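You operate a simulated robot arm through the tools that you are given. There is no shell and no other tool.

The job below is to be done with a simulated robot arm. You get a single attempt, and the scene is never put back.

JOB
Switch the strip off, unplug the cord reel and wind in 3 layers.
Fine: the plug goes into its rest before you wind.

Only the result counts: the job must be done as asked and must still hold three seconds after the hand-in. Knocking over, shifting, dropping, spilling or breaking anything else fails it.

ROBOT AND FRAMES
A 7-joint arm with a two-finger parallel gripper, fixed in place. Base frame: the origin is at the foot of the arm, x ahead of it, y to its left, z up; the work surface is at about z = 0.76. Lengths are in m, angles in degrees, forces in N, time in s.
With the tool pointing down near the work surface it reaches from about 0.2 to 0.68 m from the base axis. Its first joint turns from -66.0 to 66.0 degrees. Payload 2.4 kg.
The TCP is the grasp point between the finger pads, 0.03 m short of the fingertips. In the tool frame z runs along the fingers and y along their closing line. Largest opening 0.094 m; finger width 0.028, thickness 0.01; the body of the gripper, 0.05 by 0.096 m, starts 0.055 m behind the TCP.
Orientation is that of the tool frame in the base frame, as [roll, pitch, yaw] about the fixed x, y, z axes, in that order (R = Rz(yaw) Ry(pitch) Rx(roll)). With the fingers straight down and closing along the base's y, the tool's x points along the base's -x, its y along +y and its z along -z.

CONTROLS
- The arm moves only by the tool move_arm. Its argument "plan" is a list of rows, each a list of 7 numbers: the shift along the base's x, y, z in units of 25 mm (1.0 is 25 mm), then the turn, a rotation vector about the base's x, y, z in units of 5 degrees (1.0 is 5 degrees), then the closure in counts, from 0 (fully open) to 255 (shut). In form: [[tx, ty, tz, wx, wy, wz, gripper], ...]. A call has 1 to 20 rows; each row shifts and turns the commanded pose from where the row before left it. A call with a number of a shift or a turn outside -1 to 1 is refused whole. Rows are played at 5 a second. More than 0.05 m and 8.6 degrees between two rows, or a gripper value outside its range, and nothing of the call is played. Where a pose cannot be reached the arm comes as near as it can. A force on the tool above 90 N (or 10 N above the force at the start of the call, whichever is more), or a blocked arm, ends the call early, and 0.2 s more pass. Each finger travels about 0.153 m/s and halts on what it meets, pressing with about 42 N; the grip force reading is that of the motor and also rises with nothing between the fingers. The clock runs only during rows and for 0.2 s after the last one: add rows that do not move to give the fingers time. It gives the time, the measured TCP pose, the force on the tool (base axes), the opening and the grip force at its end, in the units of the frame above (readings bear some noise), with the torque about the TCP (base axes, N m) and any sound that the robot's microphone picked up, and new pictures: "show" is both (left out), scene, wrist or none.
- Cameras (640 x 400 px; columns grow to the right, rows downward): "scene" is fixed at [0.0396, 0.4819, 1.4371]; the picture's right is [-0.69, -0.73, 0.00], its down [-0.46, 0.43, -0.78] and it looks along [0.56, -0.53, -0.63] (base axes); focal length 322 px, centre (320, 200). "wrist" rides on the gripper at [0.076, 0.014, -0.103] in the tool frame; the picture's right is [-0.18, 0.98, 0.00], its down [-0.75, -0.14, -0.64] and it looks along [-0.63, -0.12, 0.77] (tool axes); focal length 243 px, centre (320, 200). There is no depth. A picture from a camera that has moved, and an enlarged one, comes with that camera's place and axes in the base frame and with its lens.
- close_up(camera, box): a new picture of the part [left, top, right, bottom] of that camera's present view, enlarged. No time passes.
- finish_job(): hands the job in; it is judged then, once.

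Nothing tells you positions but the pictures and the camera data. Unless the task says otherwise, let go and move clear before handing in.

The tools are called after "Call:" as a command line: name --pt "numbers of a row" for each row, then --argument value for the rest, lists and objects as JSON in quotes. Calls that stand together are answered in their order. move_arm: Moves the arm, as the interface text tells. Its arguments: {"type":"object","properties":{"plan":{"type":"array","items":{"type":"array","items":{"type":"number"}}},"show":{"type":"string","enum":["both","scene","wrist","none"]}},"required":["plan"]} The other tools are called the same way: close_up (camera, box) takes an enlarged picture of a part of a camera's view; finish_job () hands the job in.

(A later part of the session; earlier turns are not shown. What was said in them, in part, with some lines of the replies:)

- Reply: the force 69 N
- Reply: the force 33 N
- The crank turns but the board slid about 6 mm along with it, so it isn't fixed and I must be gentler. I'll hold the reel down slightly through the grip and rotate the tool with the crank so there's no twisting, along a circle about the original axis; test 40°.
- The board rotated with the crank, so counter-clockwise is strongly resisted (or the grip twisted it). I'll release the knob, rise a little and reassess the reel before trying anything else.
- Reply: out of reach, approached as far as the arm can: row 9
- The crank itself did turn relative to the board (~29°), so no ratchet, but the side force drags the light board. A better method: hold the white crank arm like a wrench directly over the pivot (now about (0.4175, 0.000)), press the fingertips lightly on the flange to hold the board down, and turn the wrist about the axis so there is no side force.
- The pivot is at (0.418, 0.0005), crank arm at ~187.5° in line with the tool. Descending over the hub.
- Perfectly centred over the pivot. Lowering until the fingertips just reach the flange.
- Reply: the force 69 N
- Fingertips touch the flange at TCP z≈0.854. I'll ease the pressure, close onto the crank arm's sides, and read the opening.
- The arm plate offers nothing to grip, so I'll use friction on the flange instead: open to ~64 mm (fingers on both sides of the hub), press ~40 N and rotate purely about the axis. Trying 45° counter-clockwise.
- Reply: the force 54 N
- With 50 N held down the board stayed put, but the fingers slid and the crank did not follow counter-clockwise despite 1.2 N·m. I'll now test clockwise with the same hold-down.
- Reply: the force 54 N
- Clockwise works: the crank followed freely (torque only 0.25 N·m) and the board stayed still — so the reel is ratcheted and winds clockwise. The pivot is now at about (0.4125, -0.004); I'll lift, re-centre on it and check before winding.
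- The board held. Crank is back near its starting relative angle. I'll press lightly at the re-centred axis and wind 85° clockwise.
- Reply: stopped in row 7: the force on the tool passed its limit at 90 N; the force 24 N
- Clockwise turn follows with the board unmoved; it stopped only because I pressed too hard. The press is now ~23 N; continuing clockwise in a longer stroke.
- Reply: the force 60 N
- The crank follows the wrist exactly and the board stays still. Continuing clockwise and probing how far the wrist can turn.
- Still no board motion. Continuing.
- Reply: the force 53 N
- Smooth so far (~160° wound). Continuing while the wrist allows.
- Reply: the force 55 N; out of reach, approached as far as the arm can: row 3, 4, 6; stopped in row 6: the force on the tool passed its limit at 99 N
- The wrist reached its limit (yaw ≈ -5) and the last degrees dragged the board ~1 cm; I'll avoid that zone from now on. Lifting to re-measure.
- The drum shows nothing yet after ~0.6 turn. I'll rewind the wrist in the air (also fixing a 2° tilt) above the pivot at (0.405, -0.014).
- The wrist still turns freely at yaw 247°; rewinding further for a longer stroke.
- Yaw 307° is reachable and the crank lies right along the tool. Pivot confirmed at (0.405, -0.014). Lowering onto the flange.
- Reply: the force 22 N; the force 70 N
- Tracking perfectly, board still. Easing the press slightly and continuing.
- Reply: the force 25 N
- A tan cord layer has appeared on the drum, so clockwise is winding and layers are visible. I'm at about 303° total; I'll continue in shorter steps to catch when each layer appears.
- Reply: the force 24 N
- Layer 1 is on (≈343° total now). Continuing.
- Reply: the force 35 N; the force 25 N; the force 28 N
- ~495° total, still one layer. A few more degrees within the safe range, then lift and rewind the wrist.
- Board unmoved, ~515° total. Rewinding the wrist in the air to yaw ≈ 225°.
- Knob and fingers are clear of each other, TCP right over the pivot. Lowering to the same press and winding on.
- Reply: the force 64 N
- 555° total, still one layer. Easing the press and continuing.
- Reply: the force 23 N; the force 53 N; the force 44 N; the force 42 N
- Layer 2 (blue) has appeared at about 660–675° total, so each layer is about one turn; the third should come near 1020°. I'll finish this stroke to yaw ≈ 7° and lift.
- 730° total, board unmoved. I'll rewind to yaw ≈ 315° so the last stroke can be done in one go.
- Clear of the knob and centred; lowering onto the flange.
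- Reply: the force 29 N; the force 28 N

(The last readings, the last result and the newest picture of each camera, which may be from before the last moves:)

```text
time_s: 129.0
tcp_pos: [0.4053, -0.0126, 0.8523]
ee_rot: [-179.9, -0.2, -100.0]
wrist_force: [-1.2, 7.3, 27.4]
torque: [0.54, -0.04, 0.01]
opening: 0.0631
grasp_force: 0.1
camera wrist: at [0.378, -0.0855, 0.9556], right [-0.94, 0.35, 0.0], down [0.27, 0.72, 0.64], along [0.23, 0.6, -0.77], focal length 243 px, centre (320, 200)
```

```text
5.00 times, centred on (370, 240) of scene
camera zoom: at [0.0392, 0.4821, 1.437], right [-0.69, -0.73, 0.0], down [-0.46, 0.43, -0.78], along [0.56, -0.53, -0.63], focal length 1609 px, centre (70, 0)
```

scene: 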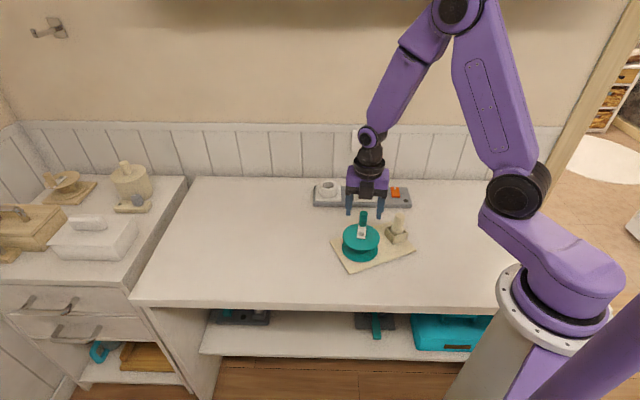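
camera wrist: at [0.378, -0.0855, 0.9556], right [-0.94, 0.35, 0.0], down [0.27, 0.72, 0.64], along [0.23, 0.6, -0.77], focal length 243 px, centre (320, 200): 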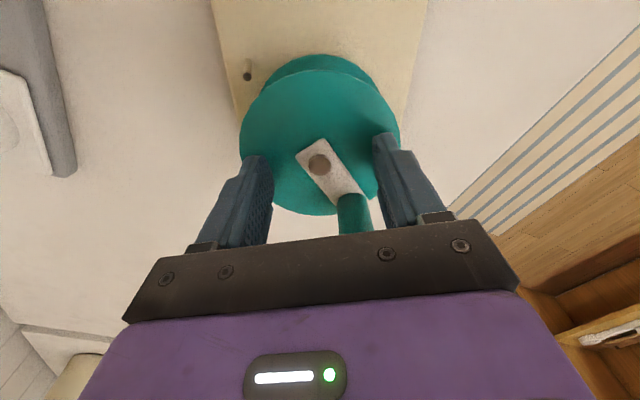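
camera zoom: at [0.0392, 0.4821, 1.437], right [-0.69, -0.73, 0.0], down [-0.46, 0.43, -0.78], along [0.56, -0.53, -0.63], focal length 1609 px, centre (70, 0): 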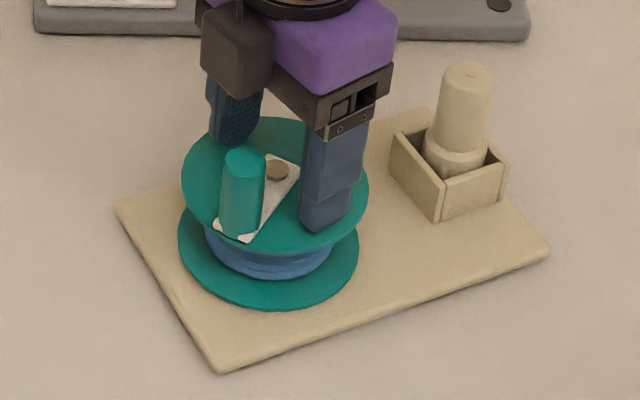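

780° total. Continuing clockwise.

Call:
move_arm --pt "0 0 0 0 0 -1 82" --pt "0 0 0 0 0 -1 82" --pt "0 0 0 0 0 -1 82" --pt "0 0 0 0 0 -1 82" --pt "0 0 0 0 0 -1 82" --pt "0 0 0 0 0 -1 82" --pt "0 0 0 0 0 -1 82" --pt "0 0 0 0 0 -1 82" --pt "0 0 0 0 0 -1 82" --pt "0 0 0 0 0 -1 82" --show "wrist"

Call:
close_up --camera "scene" --box '[320, 200, 420, 280]'

```text
time_s: 131.2
tcp_pos: [0.4059, -0.0147, 0.8526]
ee_rot: [179.9, -0.1, -150.2]
wrist_force: [-2.8, 8.5, 34.2]
torque: [-0.09, -0.45, 0.05]
opening: 0.0633
grasp_force: 0.1
camera wrist: at [0.3322, -0.0387, 0.9556], right [-0.33, 0.94, 0.0], down [0.73, 0.25, 0.64], along [0.6, 0.21, -0.77], focal length 243 px, centre (320, 200)
```

wrist: 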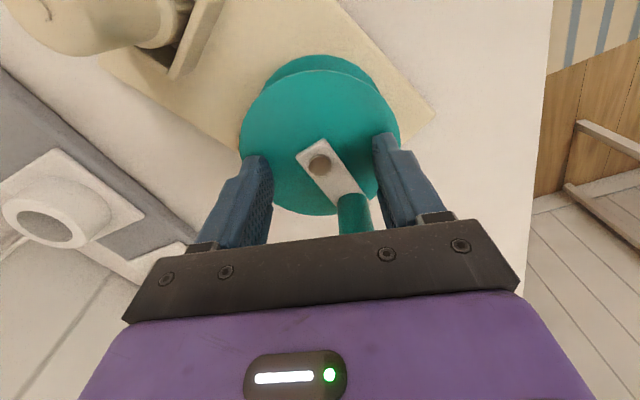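

```text
5.00 times, centred on (370, 240) of scene
camera zoom: at [0.0391, 0.4822, 1.437], right [-0.69, -0.73, 0.0], down [-0.46, 0.43, -0.78], along [0.56, -0.53, -0.63], focal length 1609 px, centre (70, 0)
```

zoom: 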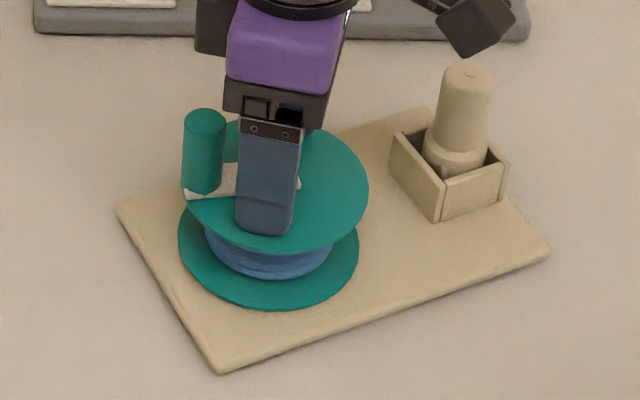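

830° total. Continuing.

Call:
move_arm --pt "0 0 0 0 0 -1 82" --pt "0 0 0 0 0 -1 82" --pt "0 0 0 0 0 -1 82" --pt "0 0 0 0 0 -1 82" --pt "0 0 0 0 0 -1 82" --pt "0 0 0 0 0 -1 82" --pt "0 0 0 0 0 -1 82" --pt "0 0 0 0 0 -1 82" --pt "0 0 0 0 0 -1 82" --pt "0 0 0 0 0 -1 82" --show "wrist"

Call:
close_up --camera "scene" --box '[320, 200, 420, 280]'

```text
time_s: 133.4
tcp_pos: [0.4043, -0.0132, 0.8528]
ee_rot: [179.9, -0.1, 159.9]
wrist_force: [-6.3, 14.0, 53.5]
torque: [-0.72, 0.39, 0.01]
opening: 0.063
grasp_force: 0.0
camera wrist: at [0.3385, 0.0264, 0.9555], right [0.51, 0.86, 0.0], down [0.66, -0.39, 0.64], along [0.55, -0.33, -0.77], focal length 243 px, centre (320, 200)
```

wrist: 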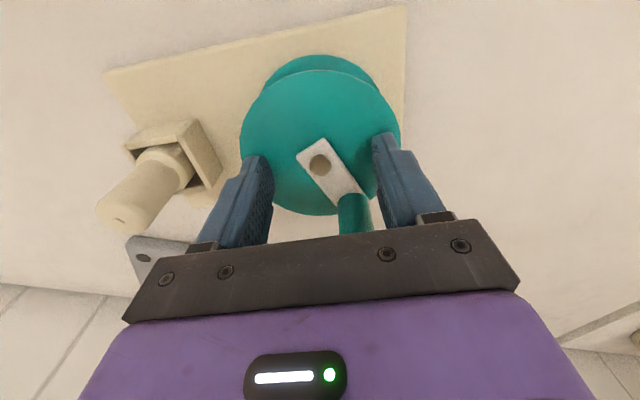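

```text
5.00 times, centred on (370, 240) of scene
camera zoom: at [0.0388, 0.4823, 1.4369], right [-0.69, -0.73, 0.0], down [-0.46, 0.43, -0.78], along [0.56, -0.53, -0.63], focal length 1609 px, centre (70, 0)
```

zoom: 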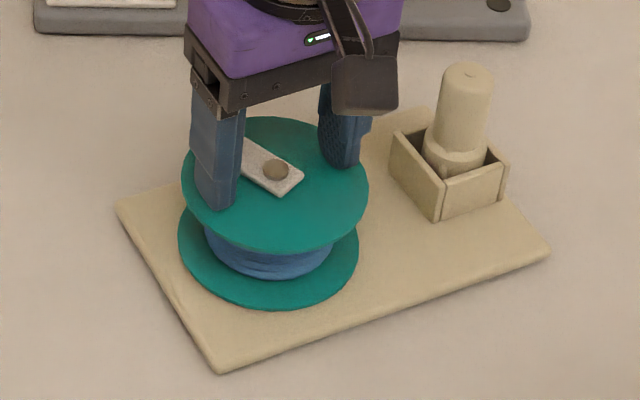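

880° total. Easing the press slightly and continuing.

Call:
move_arm --pt "0 0 0.02 0 0 -1 82" --pt "0 0 0 0 0 -1 82" --pt "0 0 0 0 0 -1 82" --pt "0 0 0 0 0 -1 82" --pt "0 0 0 0 0 -1 82" --pt "0 0 0 0 0 -1 82" --pt "0 0 0 0 0 -1 82" --pt "0 0 0 0 0 -1 82" --pt "0 0 0 0 0 -1 82" --pt "0 0 0 0 0 -1 82" --show "wrist"

Call:
close_up --camera "scene" --box '[320, 200, 420, 280]'

```text
time_s: 135.6
tcp_pos: [0.4057, -0.0142, 0.8532]
ee_rot: [179.9, -0.2, 110.0]
wrist_force: [-4.3, 9.1, 25.4]
torque: [-0.05, 0.16, 0.05]
opening: 0.062
grasp_force: 0.0
camera wrist: at [0.3924, 0.0627, 0.9556], right [0.99, 0.16, 0.0], down [0.12, -0.76, 0.64], along [0.1, -0.63, -0.77], focal length 243 px, centre (320, 200)
```

wrist: 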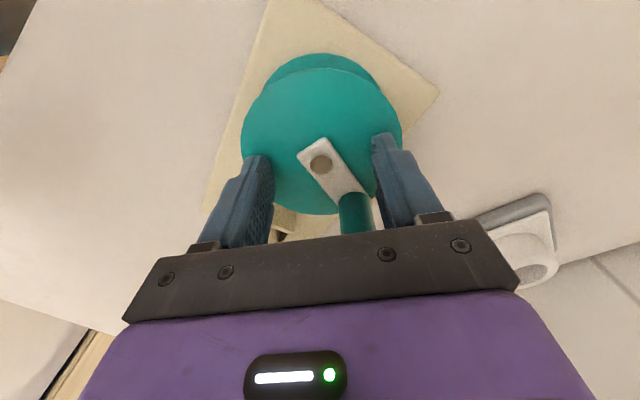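

```text
5.00 times, centred on (370, 240) of scene
camera zoom: at [0.0392, 0.4822, 1.437], right [-0.69, -0.73, 0.0], down [-0.46, 0.43, -0.78], along [0.56, -0.53, -0.63], focal length 1609 px, centre (70, 0)
```

zoom: 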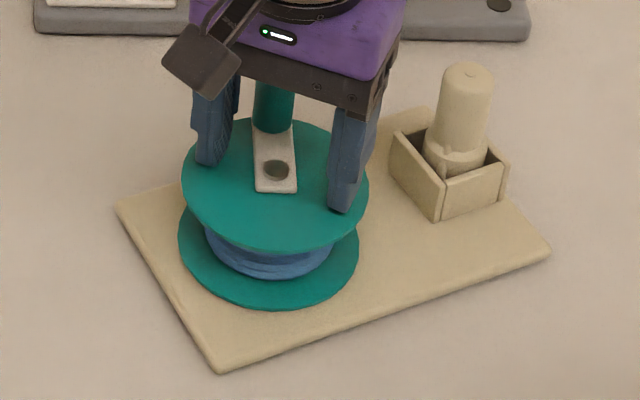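

930° total. Continuing, then slowing near 1000°.

Call:
move_arm --pt "0 0 0 0 0 -1 82" --pt "0 0 0 0 0 -1 82" --pt "0 0 0 0 0 -1 82" --pt "0 0 0 0 0 -1 82" --pt "0 0 0 0 0 -1 82" --pt "0 0 0 0 0 -1 82" --pt "0 0 0 0 0 -1 82" --pt "0 0 0 0 0 -1 82" --pt "0 0 0 0 0 -1 82" --pt "0 0 0 0 0 -1 82" --show "none"

Call:
close_up --camera "scene" --box '[345, 235, 395, 265]'

Call:
close_up --camera "scene" --box '[320, 200, 420, 280]'

```text
time_s: 137.8
tcp_pos: [0.4052, -0.0138, 0.852]
ee_rot: [179.9, -0.2, 59.9]
wrist_force: [0.9, 0.1, 7.9]
torque: [0.06, 0.28, -0.03]
opening: 0.0633
grasp_force: 0.1
```

```text
12.80 times, centred on (370, 250) of scene
camera zoom: at [0.0395, 0.482, 1.4371], right [-0.69, -0.73, 0.0], down [-0.46, 0.43, -0.78], along [0.56, -0.53, -0.63], focal length 4120 px, centre (-320, -440)
```

zoom: 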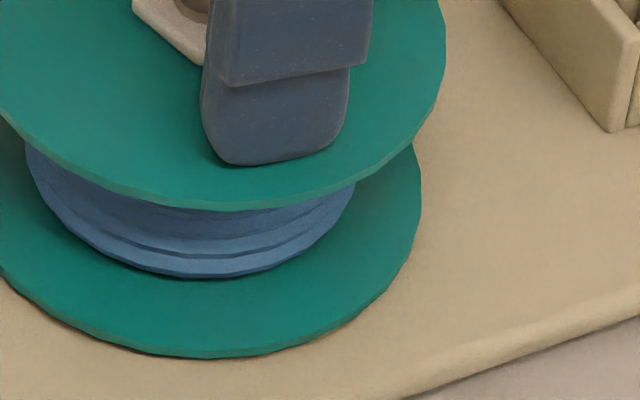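

```text
5.00 times, centred on (370, 240) of scene
camera zoom: at [0.0395, 0.482, 1.4371], right [-0.69, -0.73, 0.0], down [-0.46, 0.43, -0.78], along [0.56, -0.53, -0.63], focal length 1609 px, centre (70, 0)
```

zoom: 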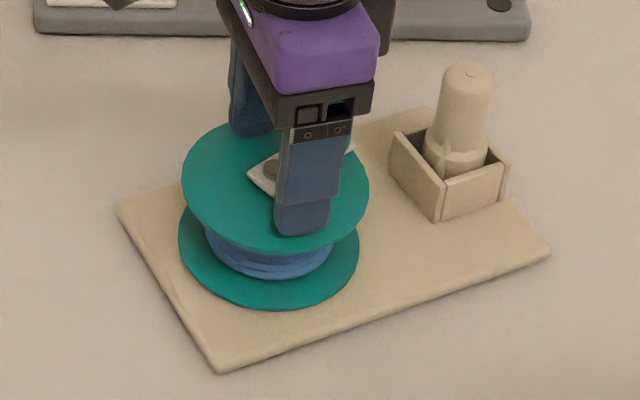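

Call:
move_arm --pt "0 0 -0.02 0 0 -1 82" --pt "0 0 0 0 0 -1 82" --pt "0 0 0 0 0 -1 82" --pt "0 0 0 0 0 -1 82" --pt "0 0 0 0 0 -1 82" --pt "0 0 0 0 0 -1 82" --show "none"

Call:
close_up --camera "scene" --box '[345, 235, 395, 265]'

Call:
move_arm --pt "0 0 0 0 0 -1 82" --pt "0 0 0 0 0 -1 82" --show "none"

Call:
close_up --camera "scene" --box '[345, 235, 395, 265]'

```text
time_s: 139.2
tcp_pos: [0.4056, -0.0131, 0.854]
ee_rot: [179.9, -0.2, 29.9]
wrist_force: [-1.2, 3.6, 37.2]
torque: [0.87, 0.85, -0.04]
opening: 0.0641
grasp_force: 0.6
```

```text
12.80 times, centred on (370, 250) of scene
camera zoom: at [0.0391, 0.482, 1.4371], right [-0.69, -0.73, 0.0], down [-0.46, 0.43, -0.78], along [0.56, -0.53, -0.63], focal length 4120 px, centre (-320, -440)
```

zoom: 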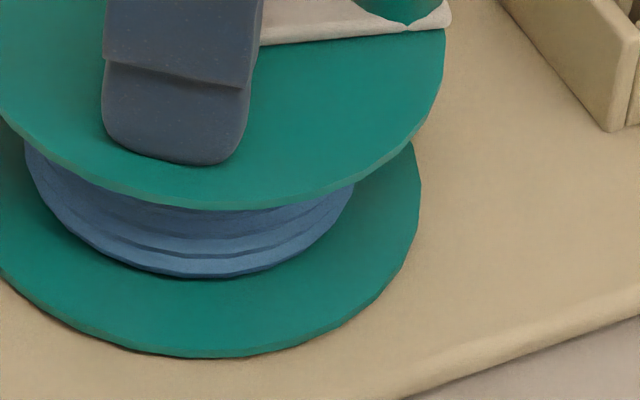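

```text
time_s: 139.8
tcp_pos: [0.4056, -0.0141, 0.8516]
ee_rot: [179.9, -0.1, 20.0]
wrist_force: [-1.6, 5.0, 42.3]
torque: [1.11, 0.79, -0.01]
opening: 0.0641
grasp_force: 0.0
```

```text
12.80 times, centred on (370, 250) of scene
camera zoom: at [0.039, 0.482, 1.437], right [-0.69, -0.73, 0.0], down [-0.46, 0.43, -0.78], along [0.56, -0.53, -0.63], focal length 4120 px, centre (-320, -440)
```

zoom: 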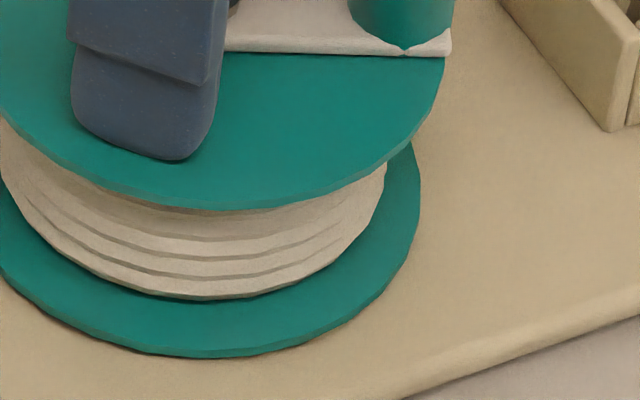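

The third layer has appeared at ~1015°. I'll add 10° of margin, then lift off and look.

Call:
move_arm --pt "0 0 0 0 0 -1 82" --pt "0 0 0 0 0 -1 82" --pt "0 0 0 0 0 0 82" --pt "0 0 0.5 0 0 0 82" --pt "0 0 0.8 0 0 0 82" --pt "0 0 0.8 0 0 0 82" --pt "0 0 0.7 0 0 0 82" --pt "0 0 0.8 0 0 0 82" --pt "0 0 0.8 0 0 0 82" --pt "0 0 0 0 0 0 82"

Call:
close_up --camera "scene" --box '[320, 200, 420, 280]'

Call:
close_up --camera "wrist" --box '[200, 20, 480, 220]'

Call:
close_up --camera "scene" --box '[300, 150, 430, 220]'

```text
time_s: 142.0
tcp_pos: [0.4045, -0.0143, 0.9633]
ee_rot: [179.9, -0.1, 10.0]
wrist_force: [-0.1, -0.8, -0.4]
torque: [-0.02, -0.02, -0.01]
opening: 0.0639
grasp_force: 0.0
camera wrist: at [0.4828, -0.0144, 1.0654], right [-0.01, -1.0, 0.0], down [-0.77, 0.01, 0.64], along [-0.64, 0.01, -0.77], focal length 243 px, centre (320, 200)
```

scene: 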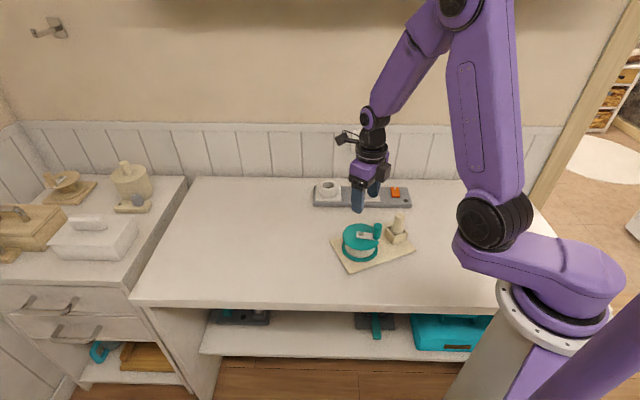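
wrist: 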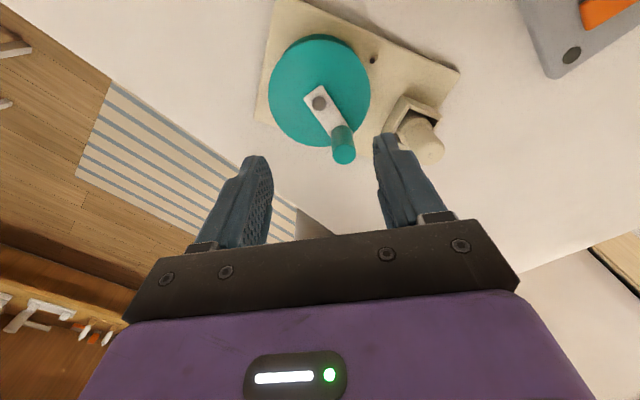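

```text
5.00 times, centred on (370, 240) of scene
camera zoom: at [0.0396, 0.482, 1.4371], right [-0.69, -0.73, 0.0], down [-0.46, 0.43, -0.78], along [0.56, -0.53, -0.63], focal length 1609 px, centre (70, 0)
```

zoom: 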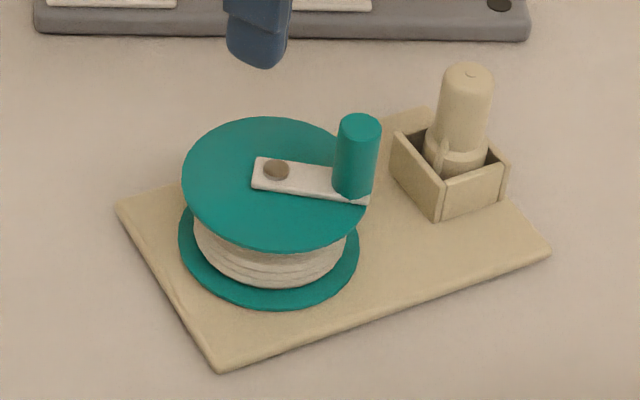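

```text
2.00 times, centred on (340, 120) of wrist
camera zoom: at [0.4828, -0.0144, 1.0654], right [-0.01, -1.0, 0.0], down [-0.77, 0.01, 0.64], along [-0.64, 0.01, -0.77], focal length 485 px, centre (280, 360)
```

zoom: 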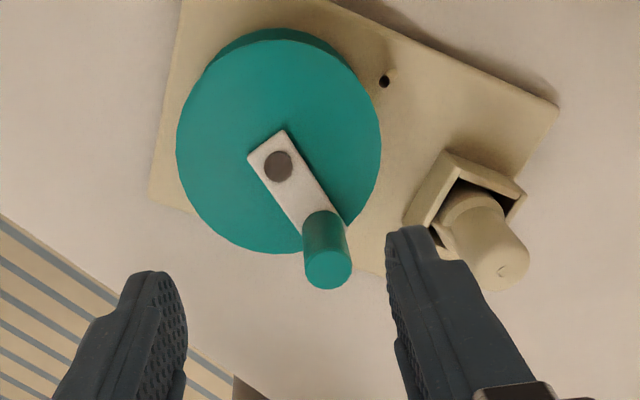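

```text
4.92 times, centred on (365, 185) of scene
camera zoom: at [0.0396, 0.482, 1.4371], right [-0.69, -0.73, 0.0], down [-0.46, 0.43, -0.78], along [0.56, -0.53, -0.63], focal length 1585 px, centre (98, 274)
```

zoom: 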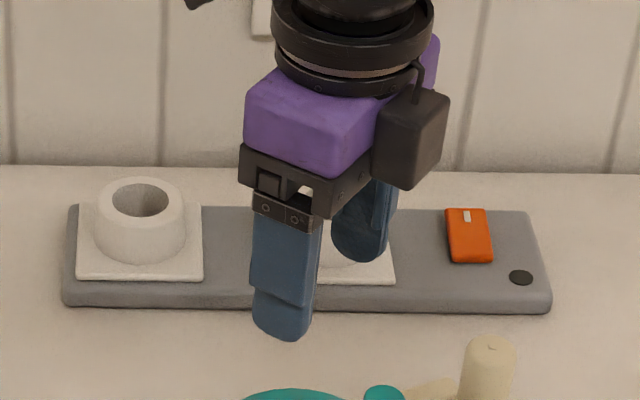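

Three layers are wound, the switch is off and the plug is in its rest. The board ended ~2.5 cm and ~20° from its original place, so I'll gently push it back: a low, slow push with closed fingers on the short edge (rest end, room-side corner) along the board's length produces the needed shift and clockwise turn. First move over beside that edge, yaw ≈ 160°.

Call:
move_arm --pt "-0.212 -0.277 -0.05 0 0 1 255" --pt "-0.212 -0.277 -0.05 0 0 1 255" --pt "-0.212 -0.277 -0.05 0 0 1 255" --pt "-0.212 -0.277 -0.05 0 0 1 255" --pt "-0.212 -0.277 -0.05 0 0 1 255" --pt "-0.212 -0.277 -0.05 0 0 1 255" --pt "-0.212 -0.277 -0.05 0 0 1 255" --pt "-0.212 -0.277 -0.05 0 0 1 255" --pt "-0.212 -0.277 -0.05 0 0 1 255" --pt "-0.212 -0.277 -0.05 0 0 1 255" --pt "-0.212 -0.277 -0.05 0 0 1 255" --pt "-0.212 -0.277 -0.05 0 0 1 255" --pt "-0.212 -0.277 -0.05 0 0 1 255" --pt "-0.212 -0.277 -0.05 0 0 1 255" --pt "-0.212 -0.277 -0.05 0 0 1 255" --pt "-0.212 -0.277 -0.05 0 0 1 255" --pt "-0.212 -0.277 -0.05 0 0 1 255" --pt "-0.212 -0.277 -0.05 0 0 1 255" --pt "-0.212 -0.277 -0.05 0 0 1 255" --pt "-0.212 -0.277 -0.05 0 0 1 255" --show "none"

Call:
move_arm --pt "0 0 0 0 0 1 255" --pt "0 0 0 0 0 1 255" --pt "0 0 0 0 0 1 255" --pt "0 0 0 0 0 1 255" --pt "0 0 0 0 0 1 255" --pt "0 0 0 0 0 1 255" --pt "0 0 0 0 0 1 255" --pt "0 0 0 0 0 1 255" --pt "0 0 0 0 0 1 255" --pt "0 0 0 0 0 1 255" --pt "0 0 0 0 0 0 255"

Call:
close_up --camera "scene" --box '[320, 180, 440, 280]'

Call:
close_up --camera "wrist" --box '[180, 20, 460, 240]'

```text
time_s: 146.2
tcp_pos: [0.2999, -0.1523, 0.938]
ee_rot: [179.9, -0.2, 110.2]
wrist_force: [-0.1, 0.5, -0.8]
torque: [-0.01, -0.01, 0.01]
opening: 0.0001
grasp_force: 32.6
```

```text
time_s: 148.6
tcp_pos: [0.2992, -0.1519, 0.9381]
ee_rot: [179.8, -0.1, 160.2]
wrist_force: [0.5, 0.6, 0.1]
torque: [-0.02, -0.01, 0.0]
opening: 0.0
grasp_force: 33.1
camera wrist: at [0.2329, -0.1122, 1.0416], right [0.51, 0.86, 0.0], down [0.66, -0.39, 0.64], along [0.55, -0.32, -0.77], focal length 243 px, centre (320, 200)
```

scene: 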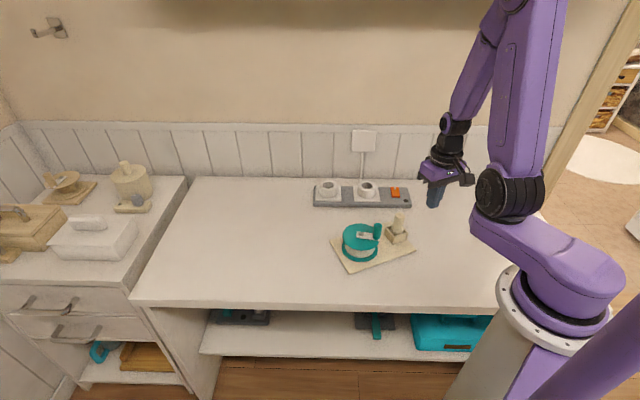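
wrist: 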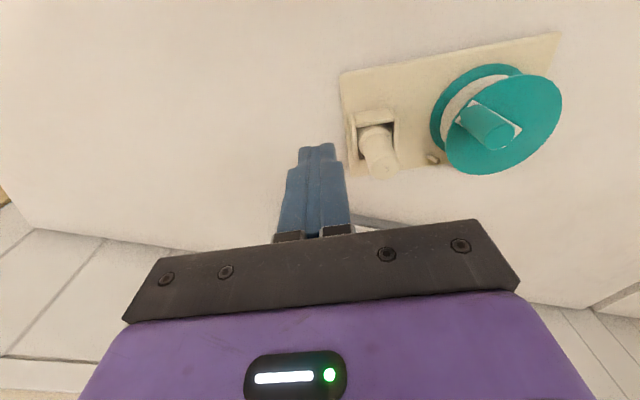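

```text
4.00 times, centred on (380, 230) of scene
camera zoom: at [0.0396, 0.482, 1.4371], right [-0.69, -0.73, 0.0], down [-0.46, 0.43, -0.78], along [0.56, -0.53, -0.63], focal length 1288 px, centre (80, 80)
```

zoom: 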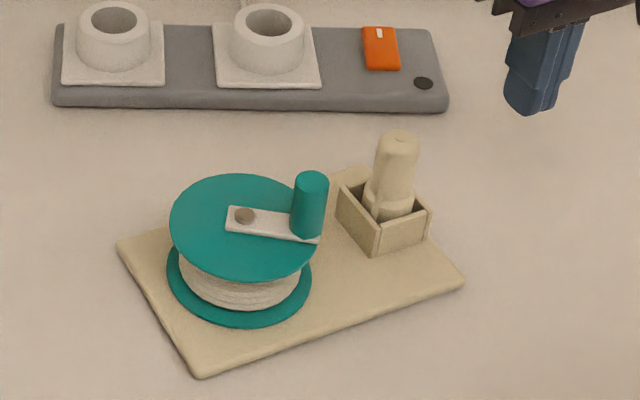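

```text
1.82 times, centred on (320, 130) of wrist
camera zoom: at [0.2329, -0.1122, 1.0416], right [0.51, 0.86, 0.0], down [0.66, -0.39, 0.64], along [0.55, -0.32, -0.77], focal length 441 px, centre (320, 327)
```

zoom: 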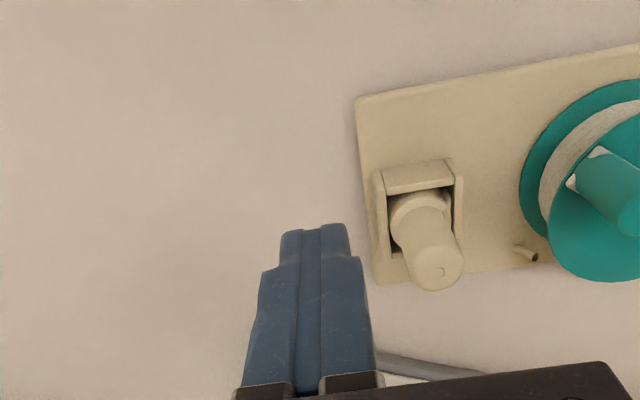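

The short edge is 14 mm ahead of the finger face. Lowering beside it.

Call:
move_arm --pt "0 0 -0.9 0 0 0 255" --pt "0 0 -0.9 0 0 0 255" --pt "0 0 -0.9 0 0 0 255" --pt "0 0 -0.9 0 0 0 255" --pt "0 0 -0.9 0 0 0 255" --pt "0 0 -0.9 0 0 0 255" --pt "0 0 -0.28 0 0 0 255" --pt "0 0 0 0 0 0 255" --show "wrist"

Call:
close_up --camera "scene" --box '[370, 200, 430, 270]'

```text
time_s: 150.4
tcp_pos: [0.2984, -0.1517, 0.7959]
ee_rot: [179.8, -0.1, 159.9]
wrist_force: [-0.2, 0.4, 0.3]
torque: [-0.02, 0.0, 0.03]
opening: 0.0002
grasp_force: 33.1
camera wrist: at [0.2324, -0.1122, 0.8987], right [0.51, 0.86, 0.0], down [0.66, -0.39, 0.64], along [0.55, -0.33, -0.77], focal length 243 px, centre (320, 200)
```

wrist: 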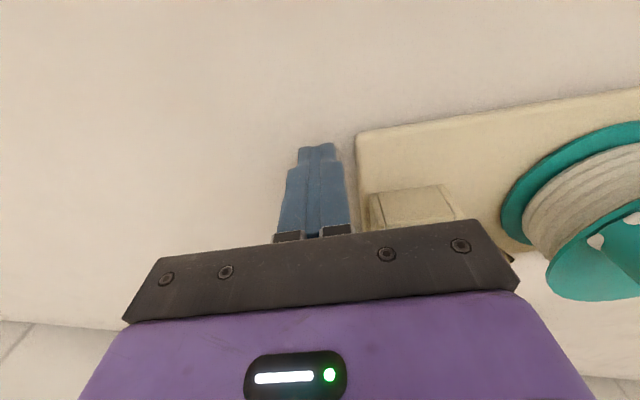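

```text
5.71 times, centred on (400, 235) of scene
camera zoom: at [0.0396, 0.4819, 1.4371], right [-0.69, -0.73, 0.0], down [-0.46, 0.43, -0.78], along [0.56, -0.53, -0.63], focal length 1839 px, centre (-137, 0)
```

zoom: 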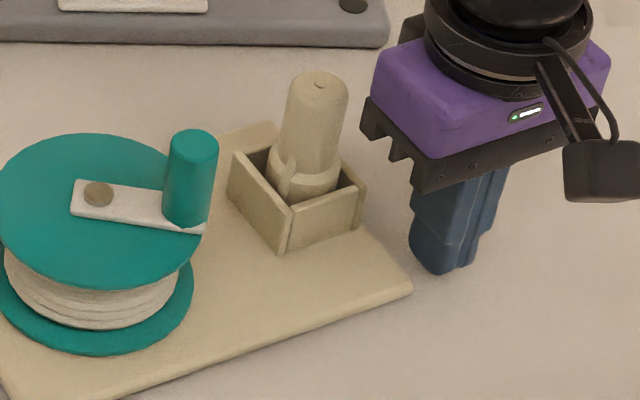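

Clearances look fine (gripper body passes room-side of the plug). Lowering 3 mm more and approaching the edge slowly.

Call:
move_arm --pt "-0.15 0.06 -0.07 0 0 0 255" --pt "0 0 -0.06 0 0 0 255" --pt "0.06 0.16 0 0 0 0 255" --pt "0.06 0.16 0 0 0 0 255" --pt "0.06 0.16 0 0 0 0 255" --pt "0 0 0 0 0 0 255" --show "wrist"

Call:
close_up --camera "scene" --box '[370, 200, 430, 270]'

```text
time_s: 151.8
tcp_pos: [0.3003, -0.1386, 0.7932]
ee_rot: [179.9, -0.1, 159.9]
wrist_force: [-3.2, -4.8, 1.2]
torque: [-0.16, 0.05, -0.06]
opening: 0.0
grasp_force: 33.1
camera wrist: at [0.2333, -0.0985, 0.896], right [0.51, 0.86, 0.0], down [0.66, -0.39, 0.64], along [0.55, -0.33, -0.77], focal length 243 px, centre (320, 200)
```

wrist: 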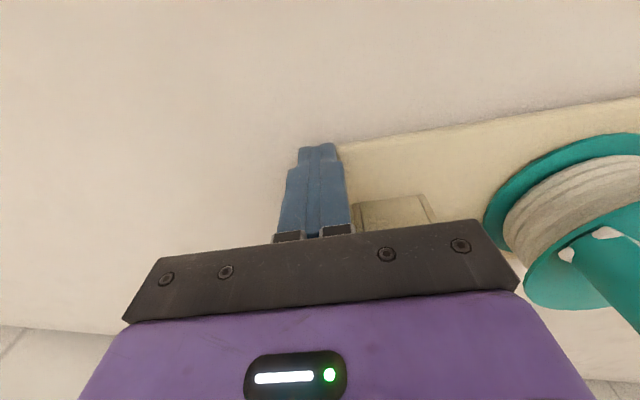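

```text
5.71 times, centred on (400, 235) of scene
camera zoom: at [0.0396, 0.4818, 1.4371], right [-0.69, -0.73, 0.0], down [-0.46, 0.43, -0.78], along [0.56, -0.53, -0.63], focal length 1839 px, centre (-137, 0)
```

zoom: 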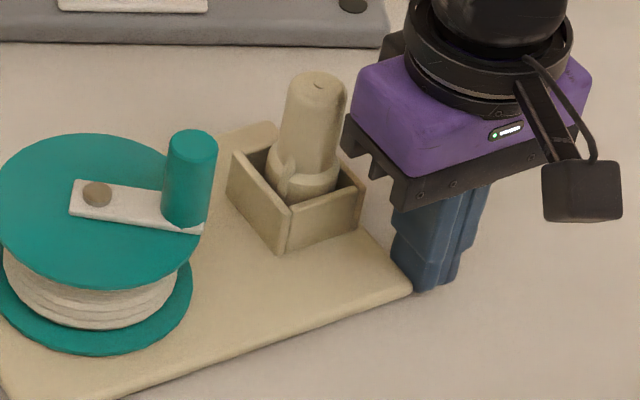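

In contact with ~6 N and ~15 mm clear of the plug. Pushing slowly along the return path.

Call:
move_arm --pt "-0.03 0.15 0 0 0 -0.2 255" --pt "-0.04 0.155 0 0 0 -0.25 255" --pt "-0.05 0.155 0 0 0 -0.25 255" --pt "-0.055 0.155 0 0 0 -0.25 255" --pt "0 0 0 0 0 0 255" --show "wrist"

Call:
close_up --camera "scene" --box '[320, 200, 420, 280]'

```text
time_s: 153.0
tcp_pos: [0.2954, -0.1244, 0.7928]
ee_rot: [179.8, -0.1, 155.4]
wrist_force: [-1.6, -6.1, 2.2]
torque: [-0.12, 0.04, 0.05]
opening: 0.0
grasp_force: 33.0
camera wrist: at [0.2325, -0.0781, 0.896], right [0.58, 0.82, 0.0], down [0.63, -0.45, 0.64], along [0.52, -0.37, -0.77], focal length 243 px, centre (320, 200)
```

wrist: 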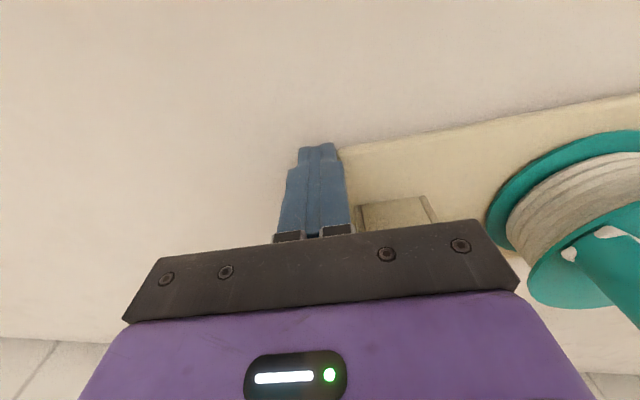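

```text
5.00 times, centred on (370, 240) of scene
camera zoom: at [0.0396, 0.4818, 1.4371], right [-0.69, -0.73, 0.0], down [-0.46, 0.43, -0.78], along [0.56, -0.53, -0.63], focal length 1609 px, centre (70, 0)
```

zoom: 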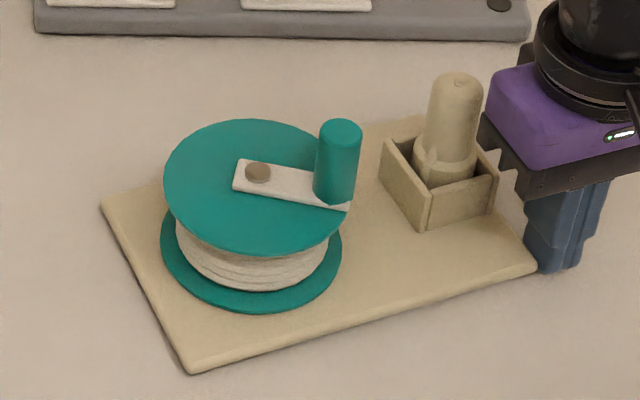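

The board is moving and turning back as intended. Continuing the push.

Call:
move_arm --pt "-0.057 0.154 0 0 0 -0.27 255" --pt "-0.057 0.154 0 0 0 -0.27 255" --pt "-0.06 0.154 0 0 0 -0.27 255" --pt "-0.06 0.154 0 0 0 -0.27 255" --pt "-0.06 0.154 0 0 0 -0.27 255" --pt "-0.06 0.154 0 0 0 -0.27 255" --pt "0 0 0 0 0 0 255" --show "wrist"

Call:
close_up --camera "scene" --box '[320, 200, 420, 280]'

```text
time_s: 154.6
tcp_pos: [0.2855, -0.1001, 0.7938]
ee_rot: [179.9, -0.2, 147.1]
wrist_force: [-1.0, -3.7, -0.9]
torque: [-0.12, 0.02, -0.01]
opening: 0.0002
grasp_force: 32.7
camera wrist: at [0.2303, -0.0462, 0.8961], right [0.69, 0.73, 0.0], down [0.56, -0.53, 0.64], along [0.46, -0.44, -0.77], focal length 243 px, centre (320, 200)
```

wrist: 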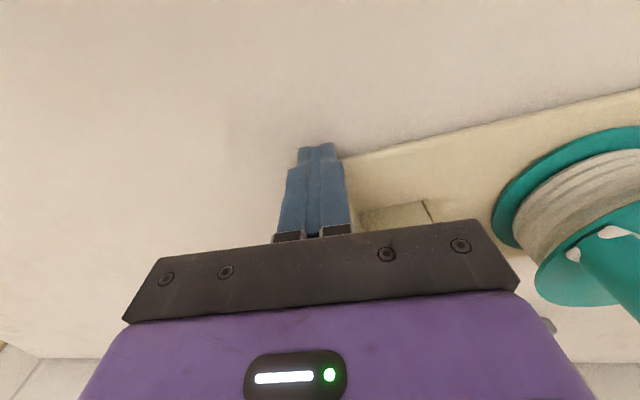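

```text
5.00 times, centred on (370, 240) of scene
camera zoom: at [0.0396, 0.4819, 1.4371], right [-0.69, -0.73, 0.0], down [-0.46, 0.43, -0.78], along [0.56, -0.53, -0.63], focal length 1609 px, centre (70, 0)
```

zoom: 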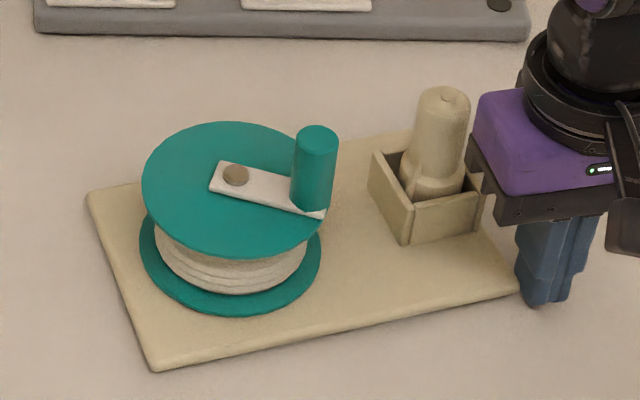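

The reel is now within ~8 mm of its original spot; about 11° of turn remains. A second light push on the wall-side edge near the rest end, toward the room, should complete it. Backing off, lifting and moving round to that side.

Call:
move_arm --pt "-0.14 -0.26 0 0 0 0 255" --pt "-0.14 -0.26 0 0 0 0 255" --pt "0 0 0.9 0 0 0 255" --pt "0 0 1 0 0 0 255" --pt "0 0 1 0 0 0 255" --pt "0 0 1 0 0 0 255" --pt "0 0 1 0 0 0 255" --pt "0 0 0.9 0 0 0 255" --pt "0 0 0 0 0 0 255" --show "none"

Call:
move_arm --pt "0.33 -0.055 0 0 0 1 255" --pt "0.33 -0.055 0 0 0 1 255" --pt "0.33 -0.055 0 0 0 1 255" --pt "0.33 -0.055 0 0 0 1 255" --pt "0.33 -0.055 0 0 0 1 255" --pt "0.33 -0.055 0 0 0 1 255" --pt "0.33 -0.055 0 0 0 1 255" --pt "0.33 -0.055 0 0 0 1 255" --pt "0.33 -0.055 0 0 0 1 255" --pt "0.33 -0.055 0 0 0 1 255" --pt "0.33 -0.055 0 0 0 1 255" --pt "0.33 -0.055 0 0 0 1 255" --pt "0.33 -0.055 0 0 0 1 255" --pt "0.33 -0.055 0 0 0 1 255" --pt "0.33 -0.055 0 0 0 1 255" --pt "0.33 -0.055 0 0 0 1 255" --pt "0.33 -0.055 0 0 0 1 255" --pt "0.33 -0.055 0 0 0 1 255" --pt "0.33 -0.055 0 0 0 1 255" --pt "0 0 0 0 0 0 255"

Call:
close_up --camera "scene" --box '[320, 170, 440, 270]'

Call:
close_up --camera "wrist" --box '[180, 20, 460, 240]'

```text
time_s: 156.6
tcp_pos: [0.2799, -0.1112, 0.9394]
ee_rot: [179.9, -0.2, 147.2]
wrist_force: [0.6, -0.3, -0.1]
torque: [-0.02, 0.01, -0.01]
opening: 0.0002
grasp_force: 32.5
```

```text
time_s: 160.8
tcp_pos: [0.4359, -0.1388, 0.9373]
ee_rot: [179.9, -0.2, -117.8]
wrist_force: [-0.4, 0.2, 1.5]
torque: [-0.02, 0.0, 0.01]
opening: 0.0
grasp_force: 32.9
camera wrist: at [0.3878, -0.1988, 1.0406], right [-0.78, 0.62, 0.0], down [0.48, 0.6, 0.64], along [0.4, 0.5, -0.77], focal length 243 px, centre (320, 200)
```

scene: 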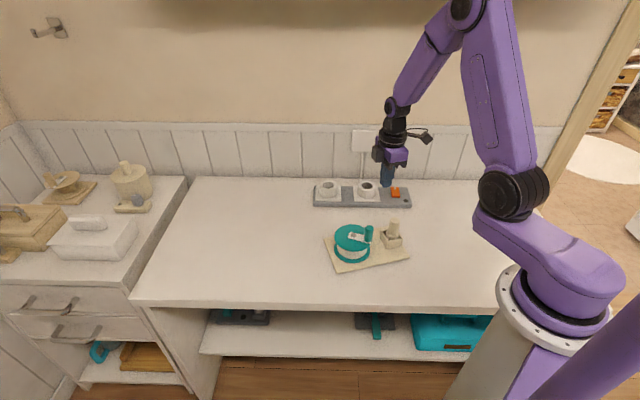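
wrist: 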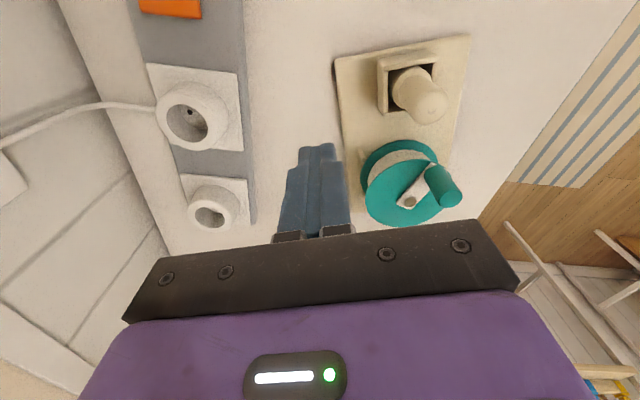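

```text
4.00 times, centred on (380, 220) of scene
camera zoom: at [0.0396, 0.4819, 1.4371], right [-0.69, -0.73, 0.0], down [-0.46, 0.43, -0.78], along [0.56, -0.53, -0.63], focal length 1288 px, centre (80, 120)
```

zoom: 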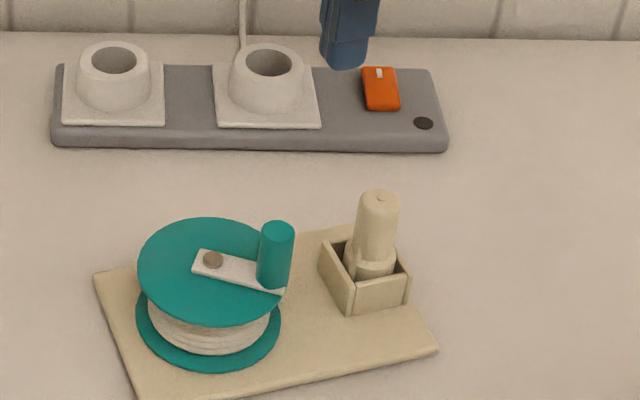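

```text
1.82 times, centred on (320, 130) of wrist
camera zoom: at [0.3878, -0.1988, 1.0406], right [-0.78, 0.62, 0.0], down [0.48, 0.6, 0.64], along [0.4, 0.5, -0.77], focal length 441 px, centre (320, 327)
```

zoom: 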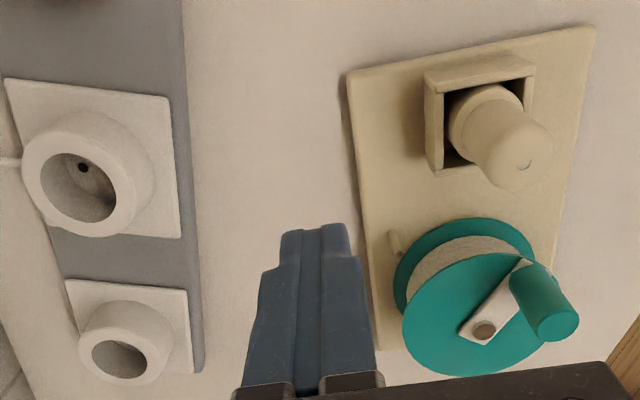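

Position is right: 25 mm from the corner and 11 mm off the edge. Lowering and making contact.

Call:
move_arm --pt "0 0 -0.9 0 0 0 255" --pt "0 0 -0.9 0 0 0 255" --pt "0 0 -0.9 0 0 0 255" --pt "0 0 -0.9 0 0 0 255" --pt "0 0 -0.9 0 0 0 255" --pt "0 0 -0.9 0 0 0 255" --pt "0 0 -0.37 0 0 0 255" --pt "-0.14 0.075 0 0 0 0 255" --pt "-0.14 0.075 0 0 0 0 255" --pt "0 0 0 0 0 0 255" --show "wrist"

Call:
close_up --camera "scene" --box '[320, 180, 420, 280]'

```text
time_s: 163.0
tcp_pos: [0.4289, -0.1361, 0.7938]
ee_rot: [179.8, -0.3, -117.8]
wrist_force: [-0.4, -0.9, -0.4]
torque: [0.01, 0.01, 0.03]
opening: 0.0002
grasp_force: 33.2
camera wrist: at [0.3806, -0.1957, 0.8966], right [-0.78, 0.62, 0.0], down [0.48, 0.6, 0.64], along [0.4, 0.5, -0.77], focal length 243 px, centre (320, 200)
```

wrist: 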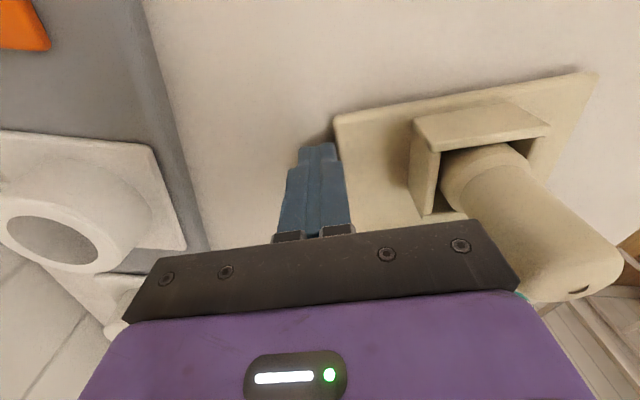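

```text
4.00 times, centred on (370, 230) of scene
camera zoom: at [0.0396, 0.482, 1.4371], right [-0.69, -0.73, 0.0], down [-0.46, 0.43, -0.78], along [0.56, -0.53, -0.63], focal length 1288 px, centre (120, 80)
```

zoom: 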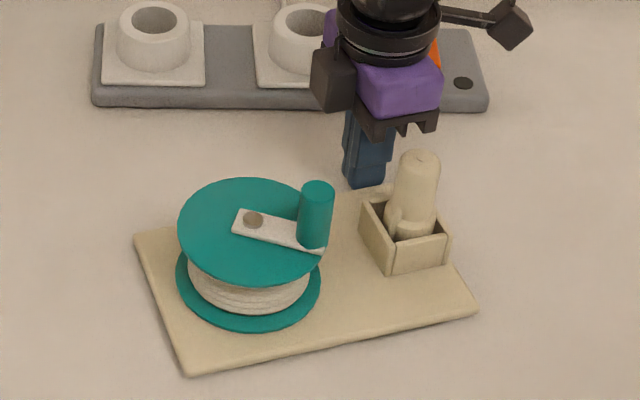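

Call:
move_arm --pt "-0.123 0.067 0 0 0 0 255" --pt "-0.12 0.07 0 0 0 -0.25 255" --pt "-0.118 0.073 0 0 0 -0.3 255" --pt "-0.116 0.076 0 0 0 -0.3 255" --pt "-0.114 0.08 0 0 0 -0.3 255" --pt "0 0 0 0 0 0 255" --show "wrist"

Call:
close_up --camera "scene" --box '[320, 200, 420, 280]'

```text
time_s: 164.4
tcp_pos: [0.414, -0.1275, 0.7934]
ee_rot: [180.0, -0.1, -123.6]
wrist_force: [2.2, -5.4, 1.5]
torque: [-0.15, -0.05, 0.08]
opening: 0.0001
grasp_force: 33.2
camera wrist: at [0.3601, -0.1814, 0.8968], right [-0.72, 0.7, 0.0], down [0.54, 0.55, 0.64], along [0.45, 0.46, -0.77], focal length 243 px, centre (320, 200)
```

wrist: 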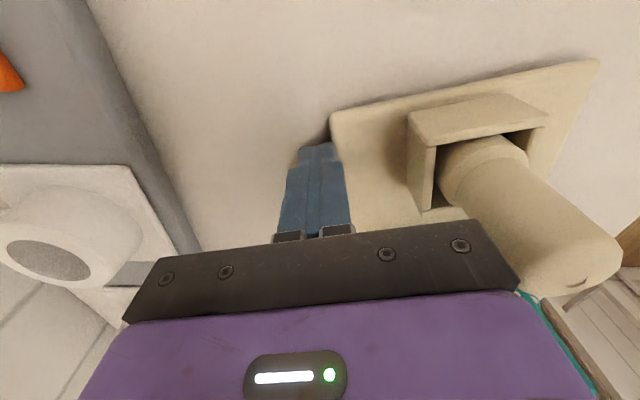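

```text
5.00 times, centred on (370, 240) of scene
camera zoom: at [0.0397, 0.4819, 1.4371], right [-0.69, -0.73, 0.0], down [-0.46, 0.43, -0.78], along [0.56, -0.53, -0.63], focal length 1609 px, centre (70, 0)
```

zoom: 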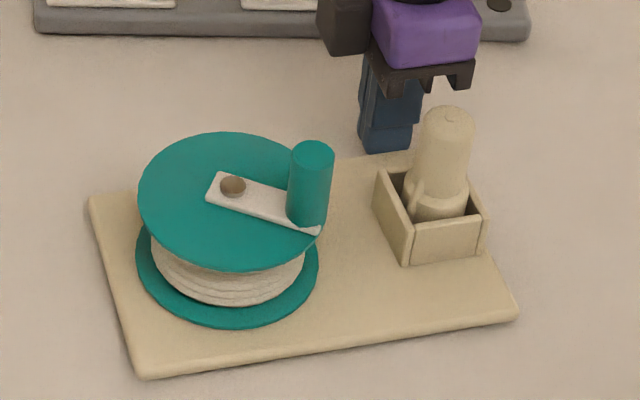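

Good: the reel is essentially at its original spot, with ~6° left. Continuing the push a little.

Call:
move_arm --pt "-0.112 0.083 0 0 0 -0.3 255" --pt "-0.11 0.086 0 0 0 -0.3 255" --pt "-0.108 0.088 0 0 0 -0.3 255" --pt "-0.106 0.09 0 0 0 -0.3 255" --pt "0 0 0 0 0 0 255" --show "wrist"

Call:
close_up --camera "scene" --box '[320, 200, 420, 280]'

```text
time_s: 165.6
tcp_pos: [0.4031, -0.1169, 0.7932]
ee_rot: [179.9, -0.2, -129.5]
wrist_force: [1.7, -3.0, 0.4]
torque: [-0.08, -0.06, 0.06]
opening: 0.0
grasp_force: 32.8
camera wrist: at [0.3442, -0.1664, 0.8968], right [-0.64, 0.77, 0.0], down [0.59, 0.49, 0.64], along [0.49, 0.41, -0.77], focal length 243 px, centre (320, 200)
```

wrist: 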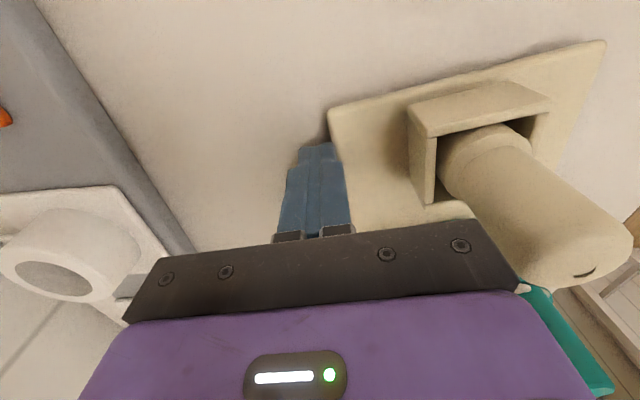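

```text
5.00 times, centred on (370, 240) of scene
camera zoom: at [0.0397, 0.4819, 1.4371], right [-0.69, -0.73, 0.0], down [-0.46, 0.43, -0.78], along [0.56, -0.53, -0.63], focal length 1609 px, centre (70, 0)
```

zoom: 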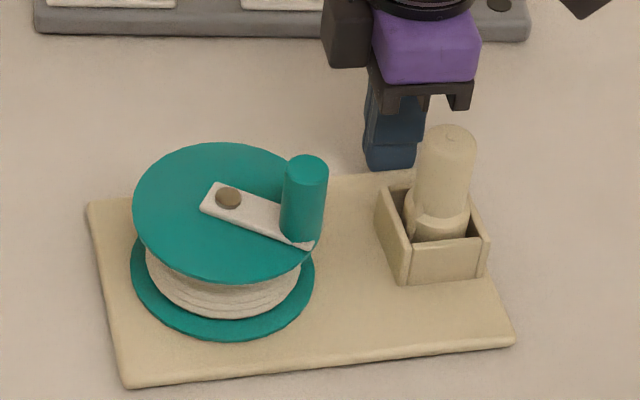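

The board is now within about 1 cm and 5° of where it began, with the plug still in its rest. Backing the fingers off the edge, lifting clear and checking everything.

Call:
move_arm --pt "0.25 -0.18 0 0 0 0 255" --pt "0.25 -0.18 0 0 0 0 255" --pt "0 0 0.9 0 0 0 255" --pt "0 0 1 0 0 0 255" --pt "0 0 1 0 0 0 255" --pt "0 0 1 0 0 0 255" --pt "0 0 1 0 0 0 200" --pt "0 0 1 0 0 0 150" --pt "-0.6 -0.6 0.5 0 0 0 150" --pt "-0.6 -0.6 0.5 0 0 0 150" --pt "-0.6 -0.6 0.5 0 0 0 150" --pt "0 0 0 0 0 0 150"

Call:
close_up --camera "scene" --box '[310, 170, 430, 280]'

Call:
close_up --camera "scene" --box '[320, 215, 420, 280]'

Call:
close_up --camera "wrist" --box '[160, 0, 640, 240]'

```text
time_s: 168.2
tcp_pos: [0.3718, -0.1711, 0.9799]
ee_rot: [179.9, -0.3, -129.5]
wrist_force: [-0.1, 0.6, -0.9]
torque: [0.0, -0.02, -0.01]
opening: 0.0386
grasp_force: 0.0
camera wrist: at [0.3119, -0.2203, 1.0824], right [-0.64, 0.77, 0.0], down [0.59, 0.49, 0.64], along [0.49, 0.41, -0.77], focal length 243 px, centre (320, 200)
```

scene: 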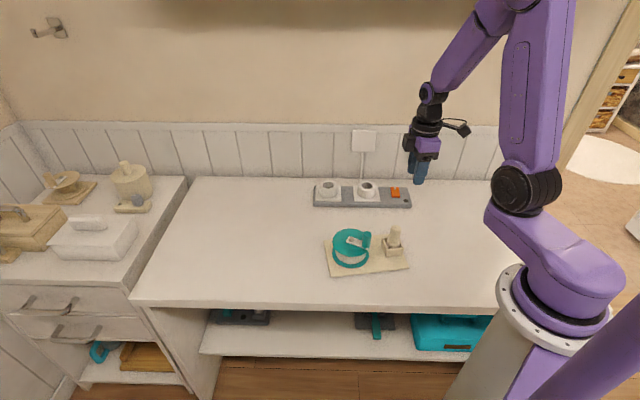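
wrist: 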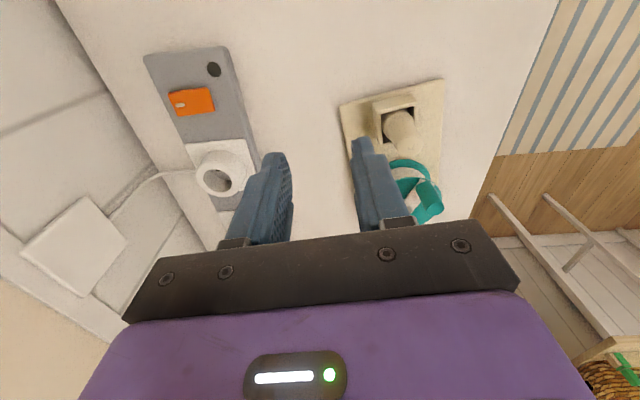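

```text
3.64 times, centred on (370, 225) of scene
camera zoom: at [0.0396, 0.4819, 1.4371], right [-0.69, -0.73, 0.0], down [-0.46, 0.43, -0.78], along [0.56, -0.53, -0.63], focal length 1170 px, centre (138, 109)
```

zoom: 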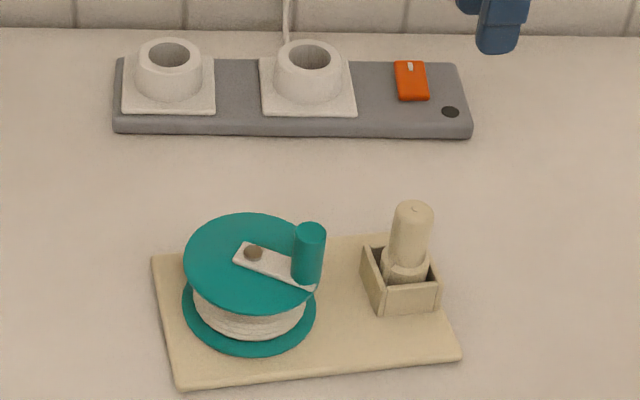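

```text
6.15 times, centred on (370, 248) of scene
camera zoom: at [0.0396, 0.4819, 1.4371], right [-0.69, -0.73, 0.0], down [-0.46, 0.43, -0.78], along [0.56, -0.53, -0.63], focal length 1981 px, centre (12, -92)
```

zoom: 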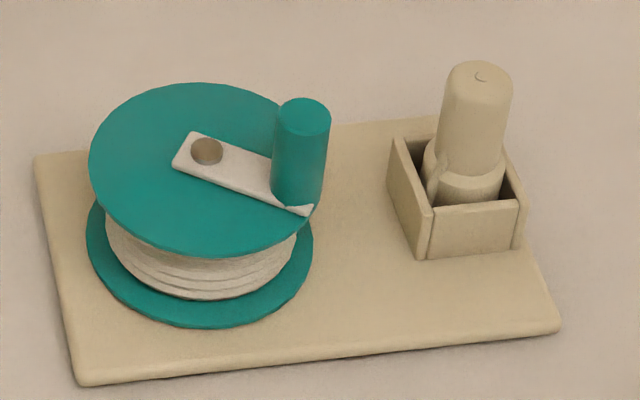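

```text
1.33 times, centred on (400, 120) of wrist
camera zoom: at [0.3119, -0.2203, 1.0824], right [-0.64, 0.77, 0.0], down [0.59, 0.49, 0.64], along [0.49, 0.41, -0.77], focal length 324 px, centre (213, 307)
```

zoom: 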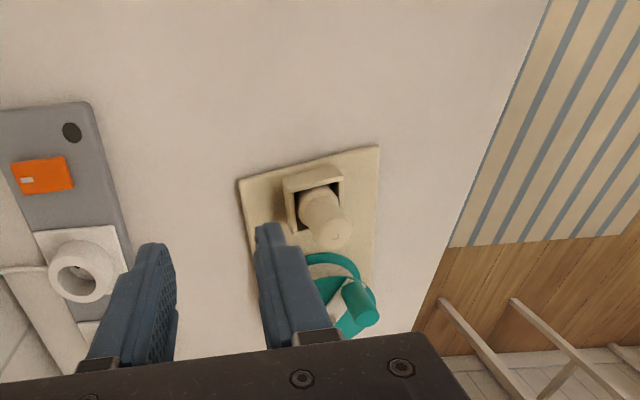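

The lamp is dark, the plug stands in its rest, the drum shows the third layer, the strip has not moved, and the gripper is empty and clear of everything. The cord-reel board ended about 1 cm and 5° from where it started. I'm handing the job in.

Call:
finish_job

```text
The job is handed in.
```

I switched the strip off, unplugged the cord reel, put the plug in its rest, and then wound in three layers. At hand-in the lamp was dark, the plug stood in its rest, the drum showed the third layer and the gripper was empty and clear. I don't have the result of the judging.

**Reel board moved:** the board the reel and rest sit on is not fixed, and it slid while I was finding how to turn the crank. At its worst it was about 2.5 cm and 20° off. I pushed it back to within about 1 cm and 5° of where it began, with the plug staying in the rest. If the judging allows no movement of the reel itself, that could count against the job.

**Winding:** the crank only winds clockwise. I first turned it the wrong way by roughly 30° before finding that out. The layers showed on the drum as they were added, at about one turn each, and I stopped about 10° past where the third appeared.

The strip did not move, and I saw nothing else knocked over or shifted.
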